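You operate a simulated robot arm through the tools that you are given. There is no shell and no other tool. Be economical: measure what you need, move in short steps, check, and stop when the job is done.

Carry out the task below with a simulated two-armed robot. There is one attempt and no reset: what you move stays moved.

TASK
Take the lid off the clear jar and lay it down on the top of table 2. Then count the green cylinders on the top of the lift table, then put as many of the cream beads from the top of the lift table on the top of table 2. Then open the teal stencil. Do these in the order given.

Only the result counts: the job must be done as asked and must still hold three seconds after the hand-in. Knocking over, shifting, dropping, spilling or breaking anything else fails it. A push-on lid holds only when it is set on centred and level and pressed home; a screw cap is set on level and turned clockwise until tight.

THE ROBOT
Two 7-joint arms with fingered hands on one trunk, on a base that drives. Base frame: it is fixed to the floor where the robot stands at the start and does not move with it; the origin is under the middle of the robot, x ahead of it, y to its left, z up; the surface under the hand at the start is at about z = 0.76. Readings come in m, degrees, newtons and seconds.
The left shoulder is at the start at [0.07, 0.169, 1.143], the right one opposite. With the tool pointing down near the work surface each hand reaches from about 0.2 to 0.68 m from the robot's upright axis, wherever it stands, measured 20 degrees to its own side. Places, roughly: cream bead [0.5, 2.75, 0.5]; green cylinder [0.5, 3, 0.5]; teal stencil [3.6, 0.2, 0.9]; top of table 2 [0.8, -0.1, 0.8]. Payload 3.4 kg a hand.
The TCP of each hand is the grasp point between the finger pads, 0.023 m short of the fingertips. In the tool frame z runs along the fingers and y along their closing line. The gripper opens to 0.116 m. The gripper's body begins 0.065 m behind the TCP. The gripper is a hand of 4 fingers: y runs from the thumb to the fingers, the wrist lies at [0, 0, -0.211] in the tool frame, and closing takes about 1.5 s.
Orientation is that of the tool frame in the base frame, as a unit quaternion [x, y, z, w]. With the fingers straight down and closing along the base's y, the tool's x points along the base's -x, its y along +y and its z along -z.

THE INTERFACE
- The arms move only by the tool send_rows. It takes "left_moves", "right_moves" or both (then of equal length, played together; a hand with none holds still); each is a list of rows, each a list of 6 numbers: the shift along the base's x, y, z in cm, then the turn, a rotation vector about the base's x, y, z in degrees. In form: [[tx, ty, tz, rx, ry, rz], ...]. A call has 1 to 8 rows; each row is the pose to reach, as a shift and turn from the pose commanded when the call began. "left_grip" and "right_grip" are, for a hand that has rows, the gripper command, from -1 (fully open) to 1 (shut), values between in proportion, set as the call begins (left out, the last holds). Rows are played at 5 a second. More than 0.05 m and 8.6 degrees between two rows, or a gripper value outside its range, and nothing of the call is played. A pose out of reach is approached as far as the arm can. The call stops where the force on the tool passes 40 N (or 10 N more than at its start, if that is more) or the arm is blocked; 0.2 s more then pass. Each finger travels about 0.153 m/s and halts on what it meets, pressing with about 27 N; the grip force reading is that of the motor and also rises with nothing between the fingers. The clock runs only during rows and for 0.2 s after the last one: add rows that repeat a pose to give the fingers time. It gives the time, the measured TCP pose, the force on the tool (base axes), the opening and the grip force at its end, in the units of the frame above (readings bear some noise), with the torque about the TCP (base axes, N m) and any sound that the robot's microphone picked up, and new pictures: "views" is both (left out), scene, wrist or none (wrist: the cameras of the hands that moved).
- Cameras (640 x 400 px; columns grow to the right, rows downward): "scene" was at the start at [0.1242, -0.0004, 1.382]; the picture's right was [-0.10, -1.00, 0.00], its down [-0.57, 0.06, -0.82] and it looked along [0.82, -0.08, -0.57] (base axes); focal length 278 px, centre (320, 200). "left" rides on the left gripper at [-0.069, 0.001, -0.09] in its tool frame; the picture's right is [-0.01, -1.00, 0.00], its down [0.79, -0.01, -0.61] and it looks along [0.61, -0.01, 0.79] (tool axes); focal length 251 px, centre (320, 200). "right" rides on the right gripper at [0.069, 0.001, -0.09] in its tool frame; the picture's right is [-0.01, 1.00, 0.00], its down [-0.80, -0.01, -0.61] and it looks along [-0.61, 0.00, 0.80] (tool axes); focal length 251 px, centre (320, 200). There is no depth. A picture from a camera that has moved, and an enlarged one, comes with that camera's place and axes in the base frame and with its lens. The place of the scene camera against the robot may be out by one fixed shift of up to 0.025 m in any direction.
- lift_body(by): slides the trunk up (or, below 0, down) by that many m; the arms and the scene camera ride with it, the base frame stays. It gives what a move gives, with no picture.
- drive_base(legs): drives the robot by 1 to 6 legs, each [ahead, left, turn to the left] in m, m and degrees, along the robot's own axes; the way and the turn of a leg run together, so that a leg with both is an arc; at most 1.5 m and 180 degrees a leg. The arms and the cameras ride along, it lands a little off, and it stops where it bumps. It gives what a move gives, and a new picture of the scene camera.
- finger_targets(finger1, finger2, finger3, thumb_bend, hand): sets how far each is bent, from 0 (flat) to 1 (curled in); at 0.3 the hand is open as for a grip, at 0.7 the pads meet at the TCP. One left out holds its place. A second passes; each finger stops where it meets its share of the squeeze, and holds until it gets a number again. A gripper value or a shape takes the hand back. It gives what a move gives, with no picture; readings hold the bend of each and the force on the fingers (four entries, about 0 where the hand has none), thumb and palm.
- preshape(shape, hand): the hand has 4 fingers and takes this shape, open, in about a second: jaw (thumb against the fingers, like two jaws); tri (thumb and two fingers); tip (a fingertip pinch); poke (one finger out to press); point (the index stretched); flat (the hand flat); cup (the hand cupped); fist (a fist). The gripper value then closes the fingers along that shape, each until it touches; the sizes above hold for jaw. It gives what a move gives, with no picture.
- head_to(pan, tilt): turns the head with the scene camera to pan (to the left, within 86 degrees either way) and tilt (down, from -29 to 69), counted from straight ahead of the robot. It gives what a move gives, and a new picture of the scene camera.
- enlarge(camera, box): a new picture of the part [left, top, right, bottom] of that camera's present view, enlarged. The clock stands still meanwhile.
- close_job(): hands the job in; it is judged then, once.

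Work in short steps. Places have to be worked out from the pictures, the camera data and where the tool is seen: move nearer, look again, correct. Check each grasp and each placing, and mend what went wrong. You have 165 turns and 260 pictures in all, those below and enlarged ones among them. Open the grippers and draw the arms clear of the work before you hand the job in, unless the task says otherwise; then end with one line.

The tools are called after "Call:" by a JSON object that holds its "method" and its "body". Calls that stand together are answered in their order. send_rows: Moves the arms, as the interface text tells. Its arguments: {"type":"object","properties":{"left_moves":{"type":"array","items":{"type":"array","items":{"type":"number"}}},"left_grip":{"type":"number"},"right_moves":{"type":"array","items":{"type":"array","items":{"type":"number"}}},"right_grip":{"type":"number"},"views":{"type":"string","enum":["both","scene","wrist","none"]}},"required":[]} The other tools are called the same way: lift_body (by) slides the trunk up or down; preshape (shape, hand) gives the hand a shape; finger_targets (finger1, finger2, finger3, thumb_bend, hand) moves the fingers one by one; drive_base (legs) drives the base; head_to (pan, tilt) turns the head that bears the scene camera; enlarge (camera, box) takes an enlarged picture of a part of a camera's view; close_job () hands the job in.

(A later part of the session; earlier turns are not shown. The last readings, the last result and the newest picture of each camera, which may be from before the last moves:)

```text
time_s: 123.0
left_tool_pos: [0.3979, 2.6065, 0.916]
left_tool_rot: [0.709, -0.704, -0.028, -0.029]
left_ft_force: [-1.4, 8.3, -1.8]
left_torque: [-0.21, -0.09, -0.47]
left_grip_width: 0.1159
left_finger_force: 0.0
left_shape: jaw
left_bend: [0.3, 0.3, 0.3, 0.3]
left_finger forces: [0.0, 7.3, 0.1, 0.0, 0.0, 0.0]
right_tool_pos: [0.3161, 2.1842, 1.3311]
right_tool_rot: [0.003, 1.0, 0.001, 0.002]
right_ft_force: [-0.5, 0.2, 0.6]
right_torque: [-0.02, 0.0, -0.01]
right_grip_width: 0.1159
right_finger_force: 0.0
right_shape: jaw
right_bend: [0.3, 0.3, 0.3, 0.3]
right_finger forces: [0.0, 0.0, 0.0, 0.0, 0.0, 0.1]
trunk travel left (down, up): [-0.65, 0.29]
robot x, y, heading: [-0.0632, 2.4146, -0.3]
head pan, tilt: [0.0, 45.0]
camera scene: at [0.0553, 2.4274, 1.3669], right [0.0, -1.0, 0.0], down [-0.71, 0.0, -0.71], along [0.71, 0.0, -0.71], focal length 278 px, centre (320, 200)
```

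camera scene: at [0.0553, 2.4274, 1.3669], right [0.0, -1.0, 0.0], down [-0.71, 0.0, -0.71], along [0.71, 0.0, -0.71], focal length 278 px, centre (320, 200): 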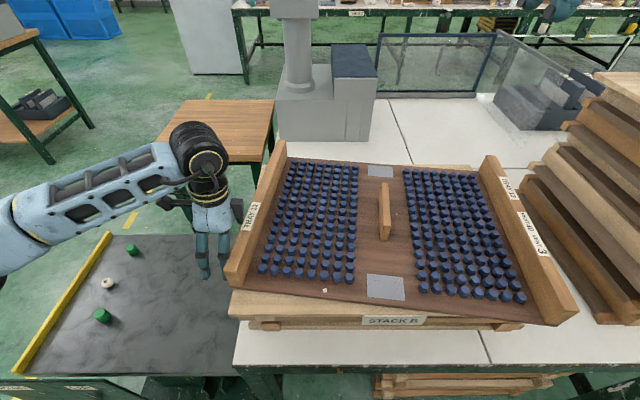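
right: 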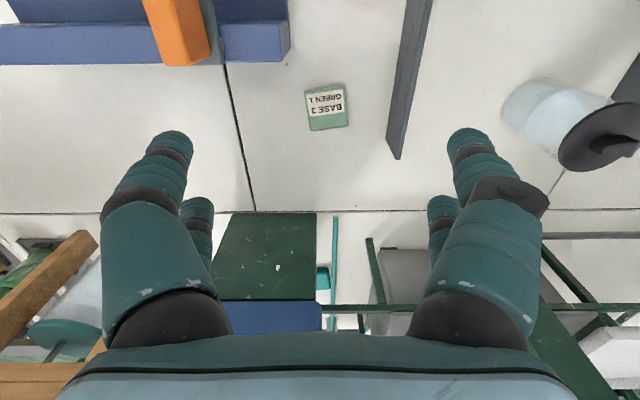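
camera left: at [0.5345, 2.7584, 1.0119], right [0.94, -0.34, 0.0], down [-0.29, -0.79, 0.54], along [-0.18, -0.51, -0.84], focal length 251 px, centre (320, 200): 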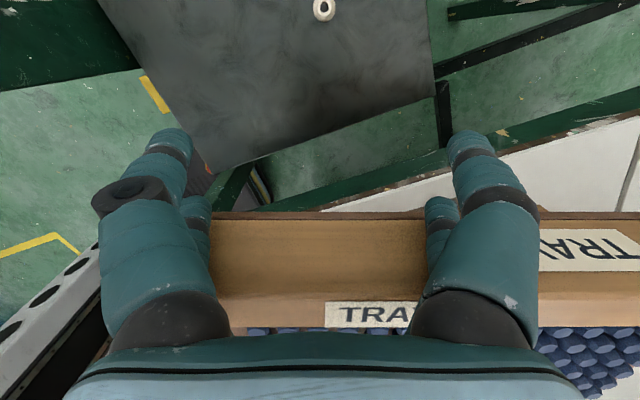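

About 5° remains, again with a small shift toward -y, so one more short push at the front-left corner.

Call:
{"method": "send_rows", "body": {"left_moves": [[-0.8, -0.9, 0, 0, 0, 1], [-1.2, -1.8, 0, 0, 0, 1]], "views": "scene"}}

Call:
{"method": "send_rows", "body": {"left_moves": [[0.4, 1.5, 0, 0, 0, 0], [0.8, 4, 0, 0, 0, 0], [0.8, 8, 2, 0, 0, 0], [0.8, 12, 5, 0, 0, 0], [0.8, 15, 9, 0, 0, 0], [0, 17, 13, 0, 0, 0], [0, 17, 17, 0, 0, 0]], "views": "none"}}

Call:
{"method": "drive_base", "body": {"legs": [[-0.08, 0, 0]]}}

Call:
{"method": "head_to", "body": {"pan": 10, "tilt": 40}}

```text
time_s: 123.7
left_tool_pos: [0.3864, 2.5884, 0.9176]
left_tool_rot: [0.714, -0.699, -0.028, -0.029]
left_ft_force: [-0.6, 7.3, -0.7]
left_torque: [-0.18, -0.07, -0.42]
left_grip_width: 0.1158
left_finger_force: 0.0
left_shape: jaw
left_bend: [0.3, 0.3, 0.3, 0.3]
left_finger forces: [0.1, 7.1, 0.0, 0.0, 0.0, 0.0]
right_tool_pos: [0.3162, 2.1848, 1.3303]
right_tool_rot: [0.003, 1.0, 0.0, 0.001]
right_ft_force: [0.4, 0.0, -0.3]
right_torque: [0.02, -0.03, 0.02]
right_grip_width: 0.1156
right_finger_force: 0.0
right_shape: jaw
right_bend: [0.3, 0.3, 0.3, 0.3]
right_finger forces: [0.0, 0.0, 0.1, 0.0, 0.0, 0.1]
trunk travel left (down, up): [-0.65, 0.29]
robot x, y, heading: [-0.0624, 2.4187, -0.3]
head pan, tilt: [0.0, 45.0]
camera scene: at [0.0554, 2.427, 1.367], right [0.0, -1.0, 0.0], down [-0.71, 0.0, -0.71], along [0.71, 0.0, -0.71], focal length 278 px, centre (320, 200)
```

scene: 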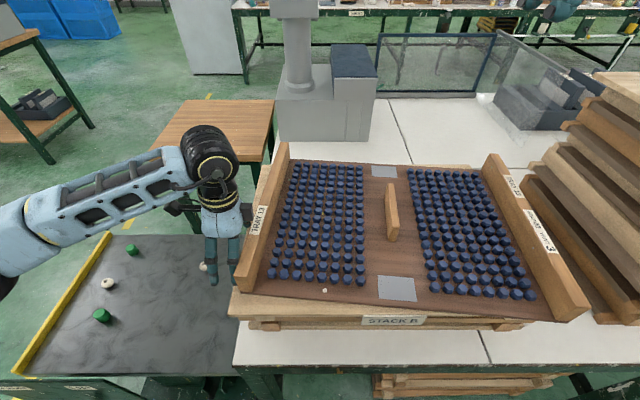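

```text
time_s: 125.2
left_tool_pos: [0.3899, 2.7596, 1.0849]
left_tool_rot: [0.714, -0.699, -0.028, -0.029]
left_ft_force: [0.0, 0.2, -0.6]
left_torque: [0.01, -0.02, 0.02]
left_grip_width: 0.1158
left_finger_force: 0.1
left_shape: jaw
left_bend: [0.3, 0.3, 0.3, 0.3]
left_finger forces: [0.1, 0.1, 0.0, 0.0, 0.0, 0.1]
right_tool_pos: [0.3162, 2.1821, 1.3303]
right_tool_rot: [0.002, 1.0, 0.001, 0.002]
right_ft_force: [0.7, 0.4, 0.1]
right_torque: [0.02, -0.02, 0.0]
right_grip_width: 0.1159
right_finger_force: 0.0
right_shape: jaw
right_bend: [0.3, 0.3, 0.3, 0.3]
right_finger forces: [0.0, 0.1, 0.0, 0.0, 0.0, 0.0]
trunk travel left (down, up): [-0.65, 0.29]
robot x, y, heading: [-0.0616, 2.4177, -0.1]
head pan, tilt: [0.0, 45.0]
```

```text
time_s: 126.3
left_tool_pos: [0.3085, 2.7604, 1.085]
left_tool_rot: [0.714, -0.699, -0.029, -0.029]
left_ft_force: [0.6, 0.8, -0.1]
left_torque: [-0.01, 0.01, -0.05]
left_grip_width: 0.1159
left_finger_force: 0.1
left_shape: jaw
left_bend: [0.3, 0.3, 0.3, 0.3]
left_finger forces: [0.0, 0.0, 0.1, 0.0, 0.1, 0.0]
right_tool_pos: [0.2344, 2.1825, 1.3299]
right_tool_rot: [0.003, 1.0, 0.001, 0.002]
right_ft_force: [-0.1, 0.7, -0.5]
right_torque: [0.01, -0.03, 0.01]
right_grip_width: 0.1156
right_finger_force: 0.0
right_shape: jaw
right_bend: [0.3, 0.3, 0.3, 0.3]
right_finger forces: [0.0, 0.1, 0.1, 0.0, 0.0, 0.0]
trunk travel left (down, up): [-0.65, 0.29]
robot x, y, heading: [-0.1463, 2.4199, -0.5]
head pan, tilt: [0.0, 45.0]
camera scene: at [-0.0259, 2.4256, 1.3668], right [0.0, -1.0, 0.0], down [-0.71, 0.0, -0.71], along [0.71, 0.0, -0.71], focal length 278 px, centre (320, 200)
```

scene: 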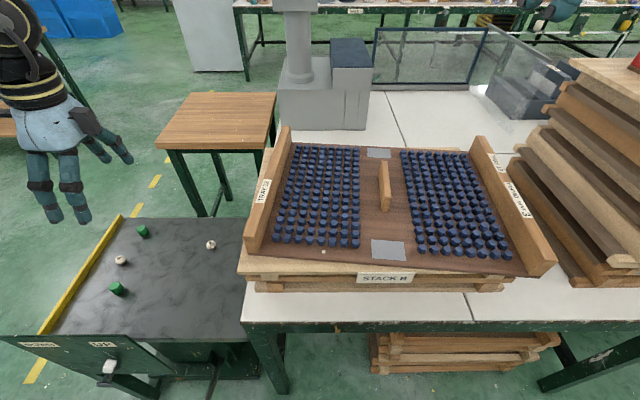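

```text
time_s: 127.0
left_tool_pos: [0.3065, 2.7601, 1.0858]
left_tool_rot: [0.715, -0.698, -0.026, -0.029]
left_ft_force: [-0.1, -1.2, 0.9]
left_torque: [0.02, 0.02, 0.02]
left_grip_width: 0.1159
left_finger_force: 0.0
left_shape: jaw
left_bend: [0.3, 0.3, 0.3, 0.3]
left_finger forces: [0.1, 0.0, 0.0, 0.0, 0.1, 0.0]
right_tool_pos: [0.232, 2.1824, 1.3315]
right_tool_rot: [0.002, 1.0, 0.001, 0.001]
right_ft_force: [-0.1, 0.2, -0.1]
right_torque: [0.0, 0.02, -0.03]
right_grip_width: 0.1161
right_finger_force: 0.1
right_shape: jaw
right_bend: [0.3, 0.3, 0.3, 0.3]
right_finger forces: [0.0, 0.0, 0.0, 0.1, 0.0, 0.0]
trunk travel left (down, up): [-0.65, 0.29]
robot x, y, heading: [-0.1419, 2.4185, -0.5]
head pan, tilt: [10.0, 40.0]
camera scene: at [-0.0261, 2.4403, 1.3744], right [0.17, -0.99, 0.0], down [-0.63, -0.11, -0.77], along [0.76, 0.13, -0.64], focal length 278 px, centre (320, 200)
```

scene: 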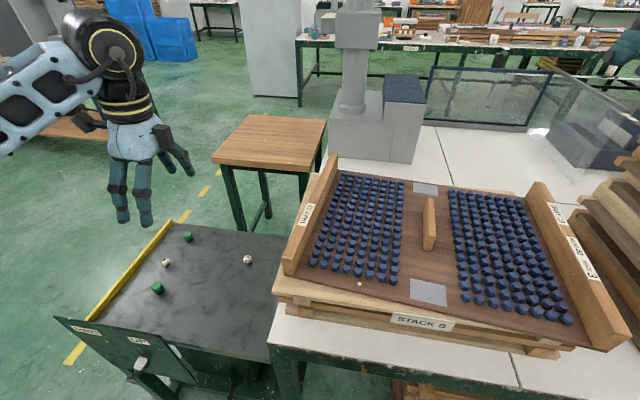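

The same viewpoint as the original picture shows the tray now needs about 5° more counter-clockwise and about 2.5 cm toward +y. It has a central handle near [0.41–0.52, 2.27, top 0.95], which I can grip with the right hand for precise correction. I move the right hand above it.

Call:
{"method": "send_rows", "body": {"right_moves": [[3, 1, -2, 0, 0, 0], [7, 2.5, -4, 0, 0, 0], [11, 4, -6, 0, 0, 0], [15, 5.5, -8, 0, 0, 0], [19, 7, -11, 0, 0, 0], [22, 8.5, -14, 0, 0, 0], [24, 9, -18, 0, 0, 0], [24.8, 9, -22, 0, 0, 0]], "right_grip": 0, "views": "both"}}

```text
refused: row 5 steps farther than a row can; nothing moved
```

Shortened steps.

Call:
{"method": "send_rows", "body": {"right_moves": [[3, 1, -2, 0, 0, 0], [7, 2, -4, 0, 0, 0], [11, 3.2, -6, 0, 0, 0], [15, 4.5, -8, 0, 0, 0], [19, 6, -10, 0, 0, 0], [22, 7.5, -13, 0, 0, 0], [24, 8.7, -17, 0, 0, 0], [24.8, 9, -21, 0, 0, 0]], "right_grip": 0, "views": "both"}}

```text
time_s: 128.8
left_tool_pos: [0.3088, 2.7599, 1.0837]
left_tool_rot: [0.714, -0.699, -0.028, -0.029]
left_ft_force: [-0.2, 1.1, 0.1]
left_torque: [-0.05, 0.0, -0.01]
left_grip_width: 0.1159
left_finger_force: 0.1
left_shape: jaw
left_bend: [0.3, 0.3, 0.3, 0.3]
left_finger forces: [0.0, 0.0, 0.0, 0.0, 0.0, 0.0]
right_tool_pos: [0.4693, 2.2658, 1.1145]
right_tool_rot: [0.002, 1.0, 0.001, 0.0]
right_ft_force: [0.5, 0.8, 0.0]
right_torque: [0.04, -0.02, 0.0]
right_grip_width: 0.0582
right_finger_force: 0.1
right_shape: jaw
right_bend: [0.72, 0.72, 0.72, 0.75]
right_finger forces: [0.0, 0.1, 0.0, 0.0, 0.0, 0.0]
right hand out of reach, approached as far as the arm can: row 5, 6, 7, 8
trunk travel left (down, up): [-0.65, 0.29]
robot x, y, heading: [-0.1456, 2.4149, -0.2]
head pan, tilt: [10.0, 40.0]
camera scene: at [-0.023, 2.4411, 1.3741], right [0.17, -0.99, 0.0], down [-0.63, -0.11, -0.77], along [0.75, 0.13, -0.64], focal length 278 px, centre (320, 200)
camera right: at [0.3997, 2.2677, 1.2036], right [0.01, 1.0, 0.0], down [0.79, -0.01, 0.61], along [0.61, -0.01, -0.79], focal length 251 px, centre (320, 200)
```

scene: 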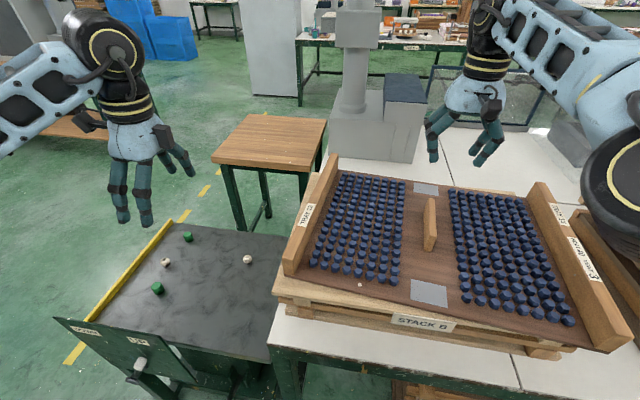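
right: 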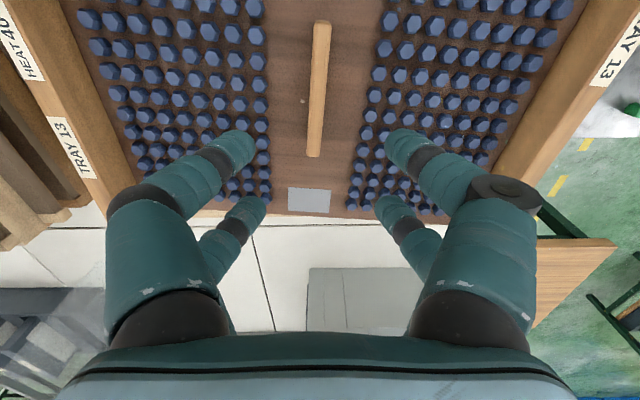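

The handle is centred under the right hand with about 4 cm clear to the bottles on each side. I narrow the fingers, align the yaw, and descend around it.

Call:
{"method": "send_rows", "body": {"right_moves": [[0, 0, -3, 0, 0, -2], [0, 0, -6, 0, 0, -4], [0.3, -0.1, -9, 0, 0, -4], [0.5, -0.1, -11.5, 0, 0, -4], [0.5, -0.1, -11.5, 0, 0, -4]], "right_grip": 0.2, "views": "wrist"}}

```text
time_s: 130.0
left_tool_pos: [0.3072, 2.7601, 1.0854]
left_tool_rot: [0.715, -0.698, -0.027, -0.03]
left_ft_force: [0.1, -0.2, -0.1]
left_torque: [-0.03, 0.0, -0.05]
left_grip_width: 0.1157
left_finger_force: 0.0
left_shape: jaw
left_bend: [0.3, 0.3, 0.3, 0.3]
left_finger forces: [0.0, 0.1, 0.1, 0.0, 0.0, 0.1]
right_tool_pos: [0.4692, 2.2691, 0.9998]
right_tool_rot: [0.038, 0.999, 0.0, 0.002]
right_ft_force: [-0.5, 0.7, -0.9]
right_torque: [-0.01, 0.04, -0.01]
right_grip_width: 0.0471
right_finger_force: 0.0
right_shape: jaw
right_bend: [0.73, 0.73, 0.73, 0.77]
right_finger forces: [0.1, 0.0, 0.0, 0.0, 0.0, 0.0]
trunk travel left (down, up): [-0.65, 0.29]
robot x, y, heading: [-0.1454, 2.4118, -0.3]
head pan, tilt: [10.0, 40.0]
camera right: at [0.4005, 2.2757, 1.0881], right [0.08, 1.0, 0.0], down [0.79, -0.07, 0.61], along [0.61, -0.05, -0.79], focal length 251 px, centre (320, 200)
```

right: 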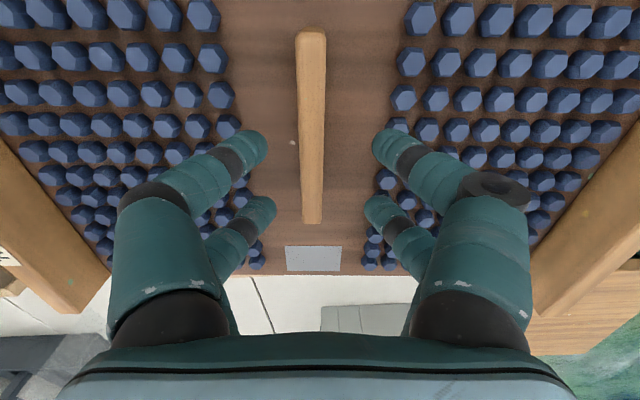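

Nearly aligned; the handle is 4 mm to the -y side. I shift and lower to grip height, then close.

Call:
{"method": "send_rows", "body": {"right_moves": [[0, -0.4, -2.5, 0, 0, 0], [0, -0.4, -5, 0, 0, 0], [0, -0.4, -7, 0, 0, 0]], "views": "wrist"}}

```text
time_s: 130.8
left_tool_pos: [0.3078, 2.7592, 1.0851]
left_tool_rot: [0.714, -0.699, -0.028, -0.029]
left_ft_force: [-0.1, -0.2, 0.3]
left_torque: [0.04, -0.03, 0.0]
left_grip_width: 0.116
left_finger_force: 0.0
left_shape: jaw
left_bend: [0.3, 0.3, 0.3, 0.3]
left_finger forces: [0.0, 0.1, 0.0, 0.0, 0.0, 0.0]
right_tool_pos: [0.4711, 2.266, 0.9303]
right_tool_rot: [0.038, 0.999, 0.0, 0.002]
right_ft_force: [-0.9, 0.9, -0.7]
right_torque: [0.02, -0.02, -0.02]
right_grip_width: 0.0468
right_finger_force: 0.1
right_shape: jaw
right_bend: [0.73, 0.73, 0.73, 0.77]
right_finger forces: [0.0, 0.0, 0.0, 0.0, 0.1, 0.1]
trunk travel left (down, up): [-0.65, 0.29]
robot x, y, heading: [-0.1438, 2.4201, -0.4]
head pan, tilt: [10.0, 40.0]
camera right: at [0.4011, 2.272, 1.019], right [0.08, 1.0, 0.0], down [0.79, -0.07, 0.61], along [0.61, -0.05, -0.79], focal length 251 px, centre (320, 200)
```

right: 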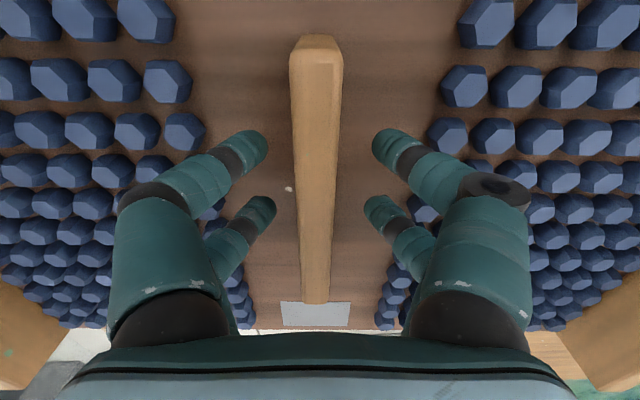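

The handle is centred between the fingers and the bottles are clear. I close on it.

Call:
{"method": "send_rows", "body": {"right_moves": [[0, 0, 0, 0, 0, 0], [0, 0, 0, 0, 0, 0], [0, 0, 0, 0, 0, 0], [0, 0, 0, 0, 0, 0]], "right_grip": 1, "views": "none"}}

Call:
{"method": "send_rows", "body": {"right_moves": [[0, 0.6, 0, 0, 0, 1], [0, 1.2, 0, 0, 0, 2], [0, 1.8, 0, 0, 0, 3], [0, 2.2, 0, 0, 0, 4]], "views": "scene"}}

```text
time_s: 131.8
left_tool_pos: [0.3078, 2.7609, 1.0848]
left_tool_rot: [0.715, -0.698, -0.029, -0.029]
left_ft_force: [-0.5, -0.1, 0.1]
left_torque: [-0.02, 0.01, -0.02]
left_grip_width: 0.1161
left_finger_force: 0.1
left_shape: jaw
left_bend: [0.3, 0.3, 0.3, 0.3]
left_finger forces: [0.0, 0.1, 0.1, 0.1, 0.0, 0.0]
right_tool_pos: [0.4702, 2.2649, 0.9307]
right_tool_rot: [0.037, 0.999, 0.0, 0.001]
right_ft_force: [-1.7, -0.3, 0.1]
right_torque: [0.02, 0.03, -0.05]
right_grip_width: 0.0108
right_finger_force: 26.8
right_shape: jaw
right_bend: [0.71, 0.71, 0.72, 0.74]
right_finger forces: [24.1, 24.1, 24.3, 0.0, 24.2, 0.0]
trunk travel left (down, up): [-0.65, 0.29]
robot x, y, heading: [-0.1471, 2.4183, -0.2]
head pan, tilt: [10.0, 40.0]
```

```text
time_s: 132.8
left_tool_pos: [0.3091, 2.7593, 1.0847]
left_tool_rot: [0.715, -0.698, -0.028, -0.03]
left_ft_force: [0.8, -0.2, 0.6]
left_torque: [0.04, -0.01, 0.02]
left_grip_width: 0.1161
left_finger_force: 0.1
left_shape: jaw
left_bend: [0.3, 0.3, 0.3, 0.3]
left_finger forces: [0.0, 0.0, 0.1, 0.1, 0.0, 0.0]
right_tool_pos: [0.4708, 2.2847, 0.9303]
right_tool_rot: [0.002, 1.0, 0.001, 0.001]
right_ft_force: [-1.5, -10.7, -0.7]
right_torque: [-0.25, 0.07, -0.46]
right_grip_width: 0.0109
right_finger_force: 27.0
right_shape: jaw
right_bend: [0.71, 0.71, 0.72, 0.74]
right_finger forces: [26.8, 21.6, 32.4, 0.0, 26.9, 0.0]
trunk travel left (down, up): [-0.65, 0.29]
robot x, y, heading: [-0.1491, 2.4178, -0.6]
head pan, tilt: [10.0, 40.0]
camera scene: at [-0.0251, 2.4376, 1.3743], right [0.17, -0.99, 0.0], down [-0.63, -0.11, -0.77], along [0.76, 0.13, -0.64], focal length 278 px, centre (320, 200)
```

scene: 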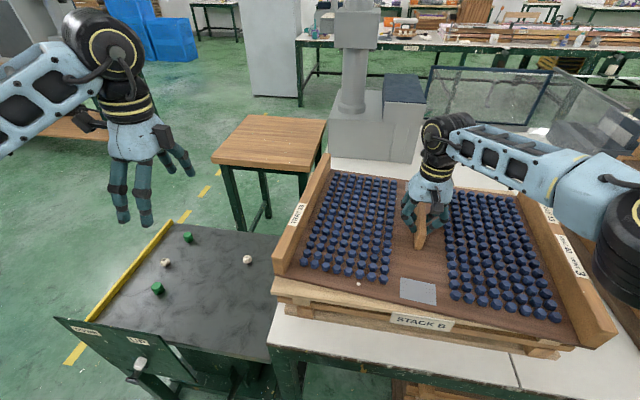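

The grip works: y is now right and about 4° of rotation remains. I turn the tray further about the handle.

Call:
{"method": "send_rows", "body": {"right_moves": [[0, 0, 0, 0, 0, 1.5], [0, 0, 0, 0, 0, 3], [0, 0, 0, 0, 0, 4.5], [0, 0, 0, 0, 0, 6], [0, 0, 0, 0, 0, 6]], "views": "scene"}}

```text
time_s: 134.0
left_tool_pos: [0.3087, 2.7591, 1.0858]
left_tool_rot: [0.714, -0.698, -0.03, -0.03]
left_ft_force: [0.4, -0.1, 0.0]
left_torque: [0.02, -0.04, -0.01]
left_grip_width: 0.1157
left_finger_force: 0.0
left_shape: jaw
left_bend: [0.3, 0.3, 0.3, 0.3]
left_finger forces: [0.0, 0.1, 0.0, 0.1, 0.0, 0.1]
right_tool_pos: [0.4697, 2.2871, 0.93]
right_tool_rot: [-0.049, 0.999, 0.002, 0.002]
right_ft_force: [1.1, -10.5, 0.7]
right_torque: [-0.36, -0.01, -1.19]
right_grip_width: 0.0112
right_finger_force: 27.1
right_shape: jaw
right_bend: [0.71, 0.71, 0.72, 0.74]
right_finger forces: [33.3, 19.4, 38.6, 0.1, 24.2, 0.0]
trunk travel left (down, up): [-0.65, 0.29]
robot x, y, heading: [-0.1462, 2.4146, -0.1]
head pan, tilt: [10.0, 40.0]
camera scene: at [-0.0248, 2.438, 1.3743], right [0.17, -0.99, 0.0], down [-0.63, -0.11, -0.77], along [0.76, 0.13, -0.64], focal length 278 px, centre (320, 200)
```

scene: 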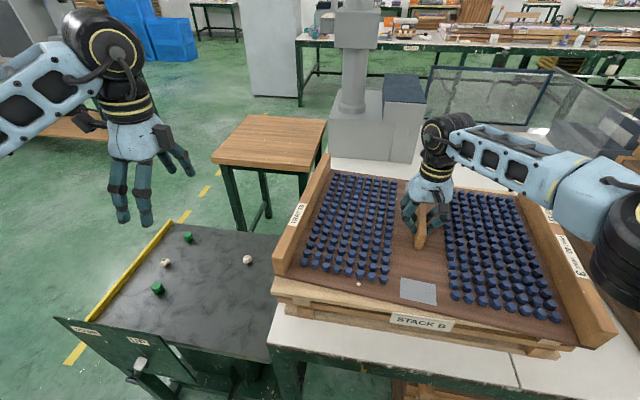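

The handle grip alone slips in rotation at 1.2 N·m. I keep it as a pivot and bring the left hand beside the front end of the left board to push there.

Call:
{"method": "send_rows", "body": {"left_moves": [[1.5, 0, -3, 0, 0, 3], [3, 0, -7, 0, 0, 6], [4.5, -1, -11, 0, 0, 8], [5, -3, -14, 0, 0, 8], [5, -5, -16.8, 0, 0, 8], [5, -8, -16.8, 0, 0, 8], [5, -10.5, -16.8, 0, 0, 8]], "views": "scene"}}

```text
time_s: 135.6
left_tool_pos: [0.3569, 2.6523, 0.9148]
left_tool_rot: [0.761, -0.647, -0.031, -0.028]
left_ft_force: [0.8, 0.0, 0.6]
left_torque: [0.01, 0.02, -0.02]
left_grip_width: 0.1161
left_finger_force: 0.1
left_shape: jaw
left_bend: [0.3, 0.3, 0.3, 0.3]
left_finger forces: [0.0, 0.0, 0.0, 0.1, 0.0, 0.0]
right_tool_pos: [0.4683, 2.2865, 0.9301]
right_tool_rot: [-0.05, 0.999, 0.003, 0.001]
right_ft_force: [1.2, -9.9, 1.2]
right_torque: [-0.28, 0.02, -1.08]
right_grip_width: 0.0109
right_finger_force: 27.3
right_shape: jaw
right_bend: [0.71, 0.71, 0.72, 0.74]
right_finger forces: [32.6, 19.8, 37.7, 0.0, 24.4, 0.0]
trunk travel left (down, up): [-0.65, 0.29]
robot x, y, heading: [-0.1432, 2.4176, -0.6]
head pan, tilt: [10.0, 40.0]
camera scene: at [-0.0248, 2.4378, 1.3743], right [0.17, -0.99, 0.0], down [-0.63, -0.11, -0.77], along [0.76, 0.13, -0.64], focal length 278 px, centre (320, 200)
```

scene: 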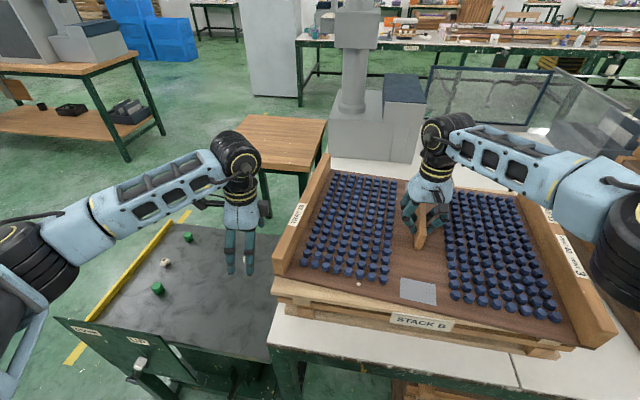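

The left hand is beside the board's front end. I push toward -y in small steps.

Call:
{"method": "send_rows", "body": {"left_moves": [[0, -1, 0, 0, 0, 0], [0, -2, 0, 0, 0, 0], [-0.2, -2.7, 0, 0, 0, 0], [-0.3, -3.4, 0, 0, 0, 0]], "views": "scene"}}

```text
time_s: 136.6
left_tool_pos: [0.3557, 2.6214, 0.9169]
left_tool_rot: [0.761, -0.647, -0.03, -0.028]
left_ft_force: [-0.1, 1.0, -0.6]
left_torque: [-0.05, 0.03, 0.02]
left_grip_width: 0.1159
left_finger_force: 0.1
left_shape: jaw
left_bend: [0.3, 0.3, 0.3, 0.3]
left_finger forces: [0.0, 0.0, 0.0, 0.0, 0.0, 0.0]
right_tool_pos: [0.4699, 2.2856, 0.9288]
right_tool_rot: [-0.049, 0.999, 0.002, 0.002]
right_ft_force: [0.0, -8.2, 1.3]
right_torque: [-0.27, -0.02, -1.03]
right_grip_width: 0.0109
right_finger_force: 26.8
right_shape: jaw
right_bend: [0.71, 0.71, 0.72, 0.74]
right_finger forces: [32.7, 20.1, 37.4, 0.0, 24.3, 0.0]
trunk travel left (down, up): [-0.65, 0.29]
robot x, y, heading: [-0.1435, 2.4177, -0.5]
head pan, tilt: [10.0, 40.0]
camera scene: at [-0.0248, 2.4381, 1.3743], right [0.17, -0.99, 0.0], down [-0.63, -0.11, -0.77], along [0.76, 0.13, -0.64], focal length 278 px, centre (320, 200)
```

scene: 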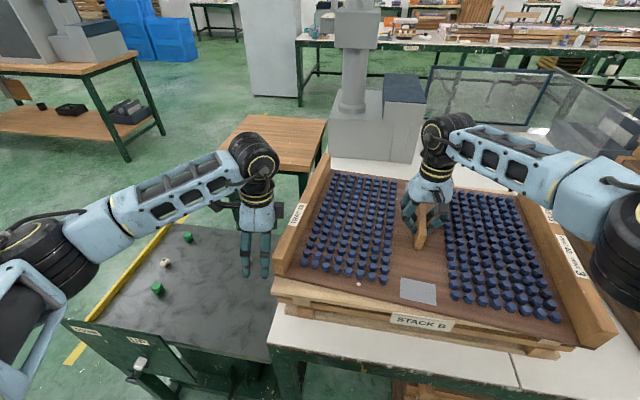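

Just about in contact. I push another 2 cm.

Call:
{"method": "send_rows", "body": {"left_moves": [[0, -0.6, 0, 0, 0, 0], [0, -1.2, 0, 0, 0, 0], [-0.2, -1.7, 0, 0, 0, 0], [-0.3, -2.2, 0, 0, 0, 0]], "views": "scene"}}

```text
time_s: 137.6
left_tool_pos: [0.3515, 2.6061, 0.9153]
left_tool_rot: [0.762, -0.647, -0.036, -0.028]
left_ft_force: [-5.3, 11.1, 0.5]
left_torque: [-0.3, -0.12, -0.8]
left_grip_width: 0.1159
left_finger_force: 0.2
left_shape: jaw
left_bend: [0.3, 0.29, 0.3, 0.3]
left_finger forces: [0.0, 11.2, 0.0, 0.0, 0.1, 0.0]
right_tool_pos: [0.4709, 2.2836, 0.9307]
right_tool_rot: [-0.046, 0.999, -0.004, 0.004]
right_ft_force: [4.4, -10.1, -0.5]
right_torque: [-0.36, -0.07, -0.45]
right_grip_width: 0.0116
right_finger_force: 27.1
right_shape: jaw
right_bend: [0.71, 0.71, 0.72, 0.74]
right_finger forces: [27.7, 21.3, 31.5, 0.1, 27.3, 0.1]
trunk travel left (down, up): [-0.65, 0.29]
robot x, y, heading: [-0.1425, 2.4155, -0.4]
head pan, tilt: [10.0, 40.0]
stopped in row 4 (left hand): the force on the tool passed its limit at 42 N (the readings are from after the stop); the commanded pose is now the measured one
camera scene: at [-0.0246, 2.4412, 1.3742], right [0.17, -0.99, 0.0], down [-0.63, -0.11, -0.77], along [0.75, 0.13, -0.64], focal length 278 px, centre (320, 200)
```

scene: 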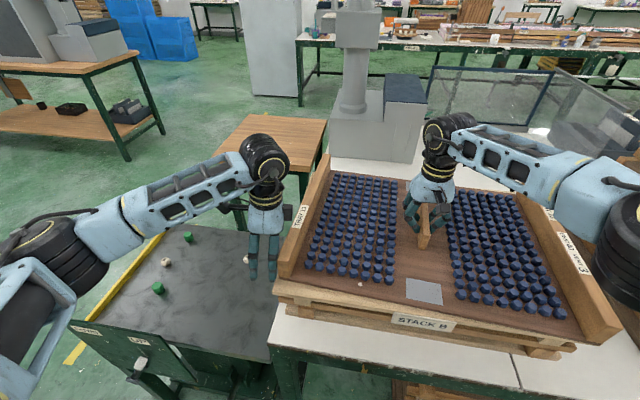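

About 2.4° is left. I add right-hand torque and a slight +y, then repeat a small left push.

Call:
{"method": "send_rows", "body": {"right_moves": [[0, 0.3, 0, 0, 0, 2], [0, 0.6, 0, 0, 0, 4], [0, 0.8, 0, 0, 0, 5]], "left_moves": [[0, 0, 0, 0, 0, 0], [0, -0.5, 0, 0, 0, 0], [0, -1.0, 0, 0, 0, 0]], "views": "scene"}}

```text
time_s: 138.2
left_tool_pos: [0.3519, 2.6038, 0.9161]
left_tool_rot: [0.761, -0.646, -0.038, -0.03]
left_ft_force: [-6.0, 13.7, 0.7]
left_torque: [-0.39, -0.04, -0.9]
left_grip_width: 0.1157
left_finger_force: 0.1
left_shape: jaw
left_bend: [0.3, 0.29, 0.3, 0.3]
left_finger forces: [0.0, 13.1, 0.0, 0.1, 0.0, 0.0]
right_tool_pos: [0.4722, 2.2847, 0.9299]
right_tool_rot: [-0.075, 0.997, -0.008, 0.004]
right_ft_force: [3.6, -10.6, -0.4]
right_torque: [-0.38, -0.14, -0.68]
right_grip_width: 0.0112
right_finger_force: 27.1
right_shape: jaw
right_bend: [0.71, 0.71, 0.71, 0.74]
right_finger forces: [29.4, 20.7, 33.2, 0.0, 26.8, 0.0]
trunk travel left (down, up): [-0.65, 0.29]
robot x, y, heading: [-0.1448, 2.4205, -0.4]
head pan, tilt: [10.0, 40.0]
stopped in row 3 (left hand): the force on the tool passed its limit at 42 N (the readings are from after the stop); the commanded pose is now the measured one
camera scene: at [-0.0251, 2.4411, 1.3743], right [0.17, -0.99, 0.0], down [-0.63, -0.11, -0.77], along [0.76, 0.13, -0.64], focal length 278 px, centre (320, 200)
```

scene: 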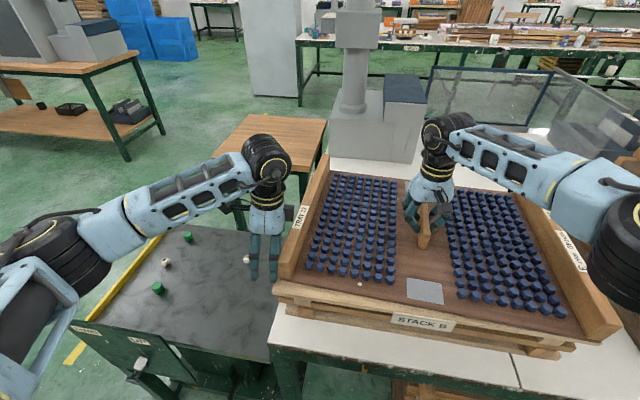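

I enlarge to judge how well the tray lines up with the pallet under it.

Call:
{"method": "enlarge", "body": {"camera": "scene", "box": [260, 230, 640, 370]}}

```text
1.68 times, centred on (450, 300) of scene
camera zoom: at [-0.0251, 2.4411, 1.3743], right [0.17, -0.99, 0.0], down [-0.63, -0.11, -0.77], along [0.76, 0.13, -0.64], focal length 468 px, centre (101, 32)
```

zoom: 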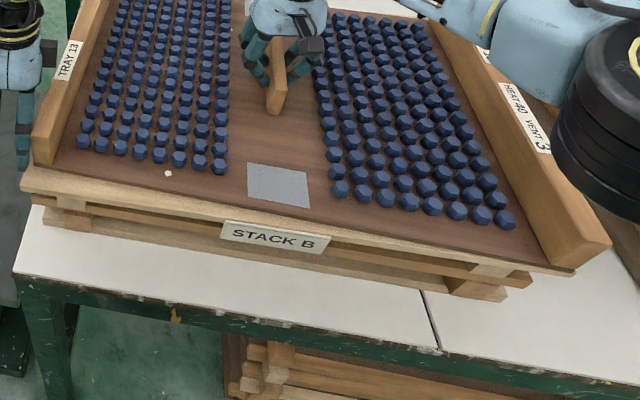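

About 2° is left, and the stiff right-hand clamp now hinders it. I loosen the right grip, push the corner 1.3 cm freely, then regrip to correct y.

Call:
{"method": "send_rows", "body": {"right_moves": [[0, 0, 0, 0, 0, -3], [0, 0, 0, 0, 0, -5], [0, 0, 0, 0, 0, -5], [0, 0, 0, 0, 0, -5]], "right_grip": 0.3, "views": "none"}}

Call:
{"method": "send_rows", "body": {"left_moves": [[-0.2, -0.5, 0, 0, 0, 0], [-0.4, -1.0, 0, 0, 0, 0], [-0.6, -1.4, 0, 0, 0, 0]], "views": "none"}}

Call:
{"method": "enlarge", "body": {"camera": "scene", "box": [260, 230, 640, 370]}}

```text
time_s: 139.2
left_tool_pos: [0.3505, 2.6052, 0.9165]
left_tool_rot: [0.761, -0.647, -0.037, -0.028]
left_ft_force: [-1.5, 7.6, 2.5]
left_torque: [-0.27, 0.03, -0.52]
left_grip_width: 0.1159
left_finger_force: 0.1
left_shape: jaw
left_bend: [0.3, 0.29, 0.3, 0.3]
left_finger forces: [0.0, 8.1, 0.0, 0.0, 0.1, 0.0]
right_tool_pos: [0.471, 2.2892, 0.9299]
right_tool_rot: [-0.034, 0.999, -0.007, 0.004]
right_ft_force: [0.1, -0.1, 0.4]
right_torque: [0.0, 0.0, 0.01]
right_grip_width: 0.0403
right_finger_force: 0.1
right_shape: jaw
right_bend: [0.73, 0.73, 0.73, 0.77]
right_finger forces: [0.1, 0.1, 0.0, 0.0, 0.0, 0.1]
trunk travel left (down, up): [-0.65, 0.29]
robot x, y, heading: [-0.1458, 2.4227, -0.1]
head pan, tilt: [10.0, 40.0]
```

```text
time_s: 140.0
left_tool_pos: [0.3447, 2.5899, 0.9154]
left_tool_rot: [0.761, -0.647, -0.038, -0.027]
left_ft_force: [-2.2, 14.4, 1.7]
left_torque: [-0.53, 0.05, -0.81]
left_grip_width: 0.1157
left_finger_force: 0.1
left_shape: jaw
left_bend: [0.3, 0.3, 0.3, 0.3]
left_finger forces: [0.0, 14.2, 0.1, 0.1, 0.1, 0.1]
right_tool_pos: [0.4706, 2.2877, 0.9302]
right_tool_rot: [-0.033, 0.999, -0.008, 0.003]
right_ft_force: [0.6, -5.2, -0.9]
right_torque: [-0.11, 0.0, -0.03]
right_grip_width: 0.0264
right_finger_force: 9.5
right_shape: jaw
right_bend: [0.64, 0.66, 0.73, 0.77]
right_finger forces: [6.2, 3.9, 7.3, 0.0, 7.4, 0.0]
trunk travel left (down, up): [-0.65, 0.29]
robot x, y, heading: [-0.1456, 2.4155, -0.1]
head pan, tilt: [10.0, 40.0]
```

```text
1.68 times, centred on (450, 300) of scene
camera zoom: at [-0.0254, 2.4431, 1.3743], right [0.17, -0.99, 0.0], down [-0.63, -0.11, -0.77], along [0.76, 0.13, -0.64], focal length 468 px, centre (101, 32)
```

zoom: 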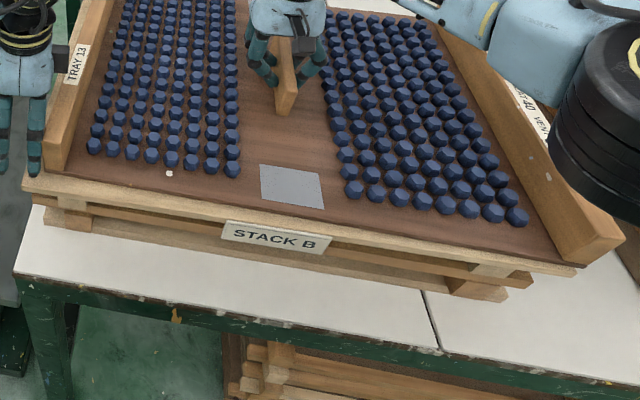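

x and rotation are nearly right; it still needs about 2° and then about 2–3 cm toward +y. I free the right fingers, do one more small corner push, then use the handle for the +y shift.

Call:
{"method": "send_rows", "body": {"right_moves": [[0, -0.8, 0, 0, 0, 0], [0, -1.6, 0, 0, 0, 0]], "right_grip": 0.15, "views": "none"}}

Call:
{"method": "send_rows", "body": {"left_moves": [[-0.3, -0.5, 0, 0, 0, 0], [-0.6, -1.0, 0, 0, 0, 0], [-0.8, -1.4, 0, 0, 0, 0]], "views": "none"}}

Call:
{"method": "enlarge", "body": {"camera": "scene", "box": [260, 181, 640, 419]}}

```text
time_s: 140.6
left_tool_pos: [0.3447, 2.5903, 0.9149]
left_tool_rot: [0.762, -0.646, -0.037, -0.028]
left_ft_force: [-2.2, 8.7, 1.2]
left_torque: [-0.28, -0.03, -0.49]
left_grip_width: 0.1158
left_finger_force: 0.0
left_shape: jaw
left_bend: [0.3, 0.3, 0.3, 0.3]
left_finger forces: [0.0, 9.0, 0.1, 0.1, 0.0, 0.1]
right_tool_pos: [0.4733, 2.2711, 0.9313]
right_tool_rot: [-0.035, 0.999, -0.007, 0.004]
right_ft_force: [0.2, 0.3, 0.7]
right_torque: [0.0, 0.0, 0.01]
right_grip_width: 0.0489
right_finger_force: 0.0
right_shape: jaw
right_bend: [0.73, 0.73, 0.73, 0.77]
right_finger forces: [0.1, 0.1, 0.0, 0.0, 0.0, 0.0]
trunk travel left (down, up): [-0.65, 0.29]
robot x, y, heading: [-0.1468, 2.4185, -0.2]
head pan, tilt: [10.0, 40.0]
```

```text
time_s: 141.4
left_tool_pos: [0.3377, 2.5761, 0.9144]
left_tool_rot: [0.76, -0.648, -0.037, -0.028]
left_ft_force: [0.3, 9.0, 1.8]
left_torque: [-0.31, 0.06, -0.46]
left_grip_width: 0.1162
left_finger_force: 0.1
left_shape: jaw
left_bend: [0.3, 0.3, 0.3, 0.3]
left_finger forces: [0.1, 9.0, 0.0, 0.0, 0.0, 0.0]
right_tool_pos: [0.4722, 2.2712, 0.9304]
right_tool_rot: [-0.035, 0.999, -0.007, 0.004]
right_ft_force: [-0.1, -0.2, 0.3]
right_torque: [-0.06, 0.03, 0.03]
right_grip_width: 0.049
right_finger_force: 0.1
right_shape: jaw
right_bend: [0.73, 0.73, 0.73, 0.77]
right_finger forces: [0.0, 0.0, 0.0, 0.0, 0.0, 0.0]
trunk travel left (down, up): [-0.65, 0.29]
robot x, y, heading: [-0.1454, 2.4214, -0.3]
head pan, tilt: [10.0, 40.0]
```

```text
refused: 419 is not a number from 0 to 400
```

Now I draw the left hand away, centre the right fingers on the handle, and check.

Call:
{"method": "send_rows", "body": {"left_moves": [[0.3, 1.5, 0, 0, 0, 0], [0.5, 4, 0, 0, 0, 0], [0.5, 8, 1, 0, 0, 0], [0.5, 12, 3, 0, 0, 0]], "views": "none"}}

Call:
{"method": "enlarge", "body": {"camera": "scene", "box": [260, 160, 640, 397]}}

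Call:
{"method": "enlarge", "body": {"camera": "right", "box": [0, 0, 640, 400]}}

```text
time_s: 142.4
left_tool_pos: [0.3392, 2.6981, 0.9453]
left_tool_rot: [0.761, -0.647, -0.037, -0.028]
left_ft_force: [0.7, 0.9, 0.1]
left_torque: [0.02, 0.01, -0.02]
left_grip_width: 0.1157
left_finger_force: 0.2
left_shape: jaw
left_bend: [0.3, 0.3, 0.3, 0.3]
left_finger forces: [0.1, 0.0, 0.0, 0.0, 0.0, 0.0]
right_tool_pos: [0.472, 2.2702, 0.9297]
right_tool_rot: [-0.033, 0.999, -0.005, 0.004]
right_ft_force: [0.5, 0.4, 0.6]
right_torque: [0.02, 0.01, -0.01]
right_grip_width: 0.0491
right_finger_force: 0.0
right_shape: jaw
right_bend: [0.73, 0.73, 0.73, 0.77]
right_finger forces: [0.0, 0.0, 0.0, 0.0, 0.0, 0.0]
trunk travel left (down, up): [-0.65, 0.29]
robot x, y, heading: [-0.1458, 2.4222, -0.3]
head pan, tilt: [10.0, 40.0]
```

```text
1.68 times, centred on (450, 278) of scene
camera zoom: at [-0.0253, 2.4416, 1.3743], right [0.17, -0.99, 0.0], down [-0.63, -0.11, -0.77], along [0.76, 0.13, -0.64], focal length 468 px, centre (101, 68)
```

zoom: 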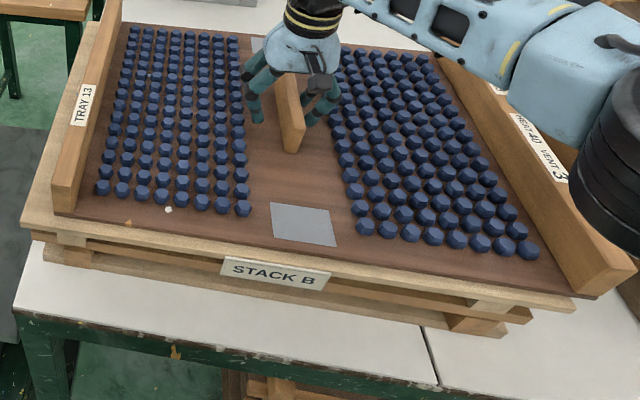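

```text
1.00 times, centred on (320, 200) of right (not enlarged: the box is as wide or as high as the picture)
camera zoom: at [0.4021, 2.2677, 1.0192], right [-0.06, 1.0, -0.01], down [0.79, 0.05, 0.61], along [0.61, 0.03, -0.79], focal length 251 px, centre (320, 200)
```

zoom: 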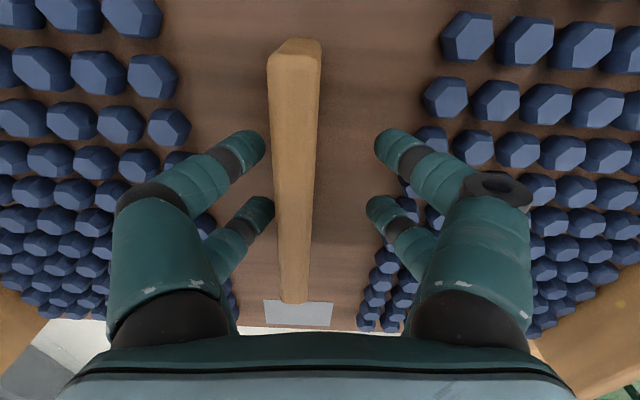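

The tray is now square (bottle-row slopes match the original) and needs only about +3.5 cm in y and -0.7 cm in x. I align the right hand to the handle, grip, and drag by that.

Call:
{"method": "send_rows", "body": {"right_moves": [[0, -0.5, 0, 0, 0, -2], [0, -0.9, 0, 0, 0, -3.7], [0, -0.9, 0, 0, 0, -3.7]], "right_grip": 0.15, "views": "none"}}

Call:
{"method": "send_rows", "body": {"right_moves": [[0, 0, 0, 0, 0, 0], [0, 0, 0, 0, 0, 0], [0, 0, 0, 0, 0, 0], [0, 0, 0, 0, 0, 0]], "right_grip": 1, "views": "none"}}

Call:
{"method": "send_rows", "body": {"right_moves": [[-0.1, 0.7, 0, 0, 0, 0], [-0.2, 1.4, 0, 0, 0, 0], [-0.4, 2.1, 0, 0, 0, 0], [-0.6, 2.8, 0, 0, 0, 0], [-0.7, 3.5, 0, 0, 0, 0]], "views": "none"}}

Call:
{"method": "enlarge", "body": {"camera": "scene", "box": [260, 160, 640, 397]}}

```text
time_s: 143.2
left_tool_pos: [0.3386, 2.6979, 0.9442]
left_tool_rot: [0.761, -0.647, -0.038, -0.028]
left_ft_force: [-0.5, -0.2, -1.0]
left_torque: [-0.01, -0.01, 0.03]
left_grip_width: 0.1158
left_finger_force: 0.0
left_shape: jaw
left_bend: [0.3, 0.3, 0.3, 0.3]
left_finger forces: [0.1, 0.0, 0.0, 0.0, 0.0, 0.0]
right_tool_pos: [0.4713, 2.2623, 0.9285]
right_tool_rot: [-0.001, 1.0, -0.007, 0.004]
right_ft_force: [-0.1, -0.3, -0.6]
right_torque: [-0.02, -0.03, 0.0]
right_grip_width: 0.049
right_finger_force: 0.1
right_shape: jaw
right_bend: [0.73, 0.73, 0.73, 0.77]
right_finger forces: [0.0, 0.1, 0.0, 0.0, 0.0, 0.1]
trunk travel left (down, up): [-0.65, 0.29]
robot x, y, heading: [-0.145, 2.4191, -0.4]
head pan, tilt: [10.0, 40.0]
```

```text
time_s: 144.2
left_tool_pos: [0.3399, 2.6969, 0.9436]
left_tool_rot: [0.761, -0.647, -0.038, -0.028]
left_ft_force: [-0.5, -0.7, -0.1]
left_torque: [0.02, -0.03, 0.01]
left_grip_width: 0.1159
left_finger_force: 0.0
left_shape: jaw
left_bend: [0.3, 0.3, 0.3, 0.3]
left_finger forces: [0.0, 0.0, 0.1, 0.0, 0.1, 0.0]
right_tool_pos: [0.471, 2.2601, 0.9293]
right_tool_rot: [-0.002, 1.0, -0.006, 0.003]
right_ft_force: [-1.6, -0.3, 0.2]
right_torque: [-0.02, 0.02, 0.0]
right_grip_width: 0.0121
right_finger_force: 26.9
right_shape: jaw
right_bend: [0.71, 0.71, 0.72, 0.75]
right_finger forces: [24.2, 23.9, 24.3, 0.0, 24.0, 0.1]
trunk travel left (down, up): [-0.65, 0.29]
robot x, y, heading: [-0.1447, 2.4146, -0.4]
head pan, tilt: [10.0, 40.0]
```

```text
time_s: 145.4
left_tool_pos: [0.3407, 2.6956, 0.945]
left_tool_rot: [0.761, -0.647, -0.038, -0.029]
left_ft_force: [0.0, 0.8, 0.8]
left_torque: [0.02, -0.04, 0.0]
left_grip_width: 0.1159
left_finger_force: 0.0
left_shape: jaw
left_bend: [0.3, 0.3, 0.3, 0.3]
left_finger forces: [0.1, 0.1, 0.0, 0.0, 0.1, 0.0]
right_tool_pos: [0.4647, 2.2948, 0.9285]
right_tool_rot: [-0.001, 1.0, -0.005, 0.003]
right_ft_force: [-0.4, -8.1, 0.1]
right_torque: [-0.14, 0.01, -0.05]
right_grip_width: 0.0119
right_finger_force: 27.1
right_shape: jaw
right_bend: [0.71, 0.71, 0.72, 0.75]
right_finger forces: [25.0, 23.6, 28.9, 0.0, 27.6, 0.0]
trunk travel left (down, up): [-0.65, 0.29]
robot x, y, heading: [-0.1448, 2.4187, -0.4]
head pan, tilt: [10.0, 40.0]
```

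```text
1.68 times, centred on (450, 278) of scene
camera zoom: at [-0.0241, 2.4392, 1.3741], right [0.17, -0.99, 0.0], down [-0.63, -0.11, -0.77], along [0.75, 0.13, -0.64], focal length 468 px, centre (101, 68)
```

zoom: 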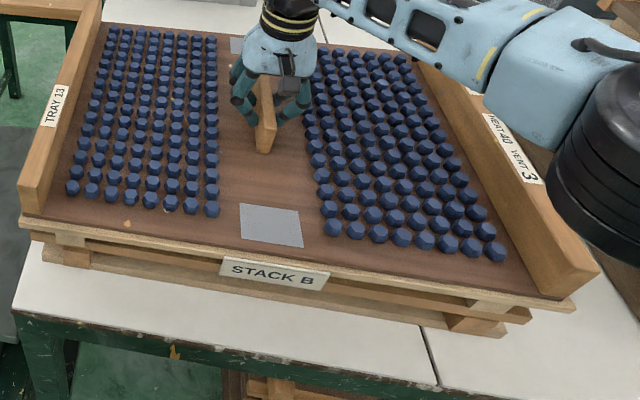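

The tray is back: the bottle corners and front plate now match the original picture to within 1–2 px. I release the handle and lift the right hand straight up, then retract it.

Call:
{"method": "send_rows", "body": {"right_moves": [[0, 0, 0, 0, 0, 0], [0, 0, 0, 0, 0, 0], [0, 0, 0, 0, 0, 0], [0, 0, 2, 0, 0, 0], [0, 0, 5, 0, 0, 0], [0, 0, 9, 0, 0, 0], [0, 0, 13, 0, 0, 0], [0, 0, 17, 0, 0, 0]], "right_grip": 0.15, "views": "none"}}

Call:
{"method": "send_rows", "body": {"right_moves": [[-3, 0, 2, 0, 0, 0], [-7, -1, 4, 0, 0, 0], [-11, -2, 6, 0, 0, 0], [-15, -4, 8, 0, 0, 0], [-18, -6, 10, 0, 0, 0], [-20, -8, 12, 0, 0, 0]], "views": "scene"}}

```text
time_s: 147.2
left_tool_pos: [0.3379, 2.6973, 0.9436]
left_tool_rot: [0.762, -0.646, -0.037, -0.028]
left_ft_force: [0.4, -0.1, 0.3]
left_torque: [-0.04, 0.0, 0.01]
left_grip_width: 0.116
left_finger_force: 0.1
left_shape: jaw
left_bend: [0.3, 0.3, 0.3, 0.3]
left_finger forces: [0.0, 0.0, 0.0, 0.0, 0.0, 0.0]
right_tool_pos: [0.4627, 2.2962, 1.1012]
right_tool_rot: [-0.003, 1.0, -0.006, 0.004]
right_ft_force: [0.6, -0.5, 0.6]
right_torque: [0.02, 0.0, -0.01]
right_grip_width: 0.0489
right_finger_force: 0.0
right_shape: jaw
right_bend: [0.73, 0.73, 0.73, 0.77]
right_finger forces: [0.1, 0.1, 0.1, 0.0, 0.0, 0.1]
trunk travel left (down, up): [-0.65, 0.29]
robot x, y, heading: [-0.1471, 2.4212, -0.2]
head pan, tilt: [10.0, 40.0]
```

```text
time_s: 148.6
left_tool_pos: [0.3389, 2.6965, 0.945]
left_tool_rot: [0.762, -0.646, -0.037, -0.03]
left_ft_force: [-1.0, -0.5, -0.6]
left_torque: [0.01, 0.03, 0.0]
left_grip_width: 0.1158
left_finger_force: 0.1
left_shape: jaw
left_bend: [0.3, 0.3, 0.3, 0.3]
left_finger forces: [0.1, 0.0, 0.1, 0.0, 0.0, 0.0]
right_tool_pos: [0.2618, 2.2131, 1.2203]
right_tool_rot: [-0.002, 1.0, -0.006, 0.004]
right_ft_force: [0.5, 0.1, 1.2]
right_torque: [0.02, 0.0, 0.02]
right_grip_width: 0.0488
right_finger_force: 0.1
right_shape: jaw
right_bend: [0.73, 0.73, 0.73, 0.77]
right_finger forces: [0.1, 0.0, 0.1, 0.0, 0.1, 0.0]
trunk travel left (down, up): [-0.65, 0.29]
robot x, y, heading: [-0.1438, 2.4202, -0.5]
head pan, tilt: [10.0, 40.0]
camera scene: at [-0.0263, 2.4399, 1.3744], right [0.17, -0.99, 0.0], down [-0.63, -0.11, -0.77], along [0.76, 0.13, -0.64], focal length 278 px, centre (320, 200)
```

scene: 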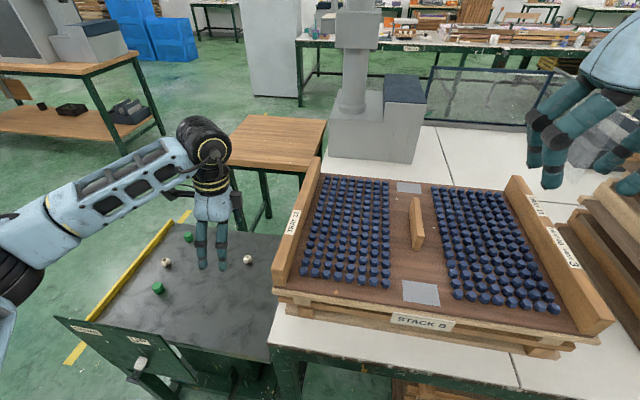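

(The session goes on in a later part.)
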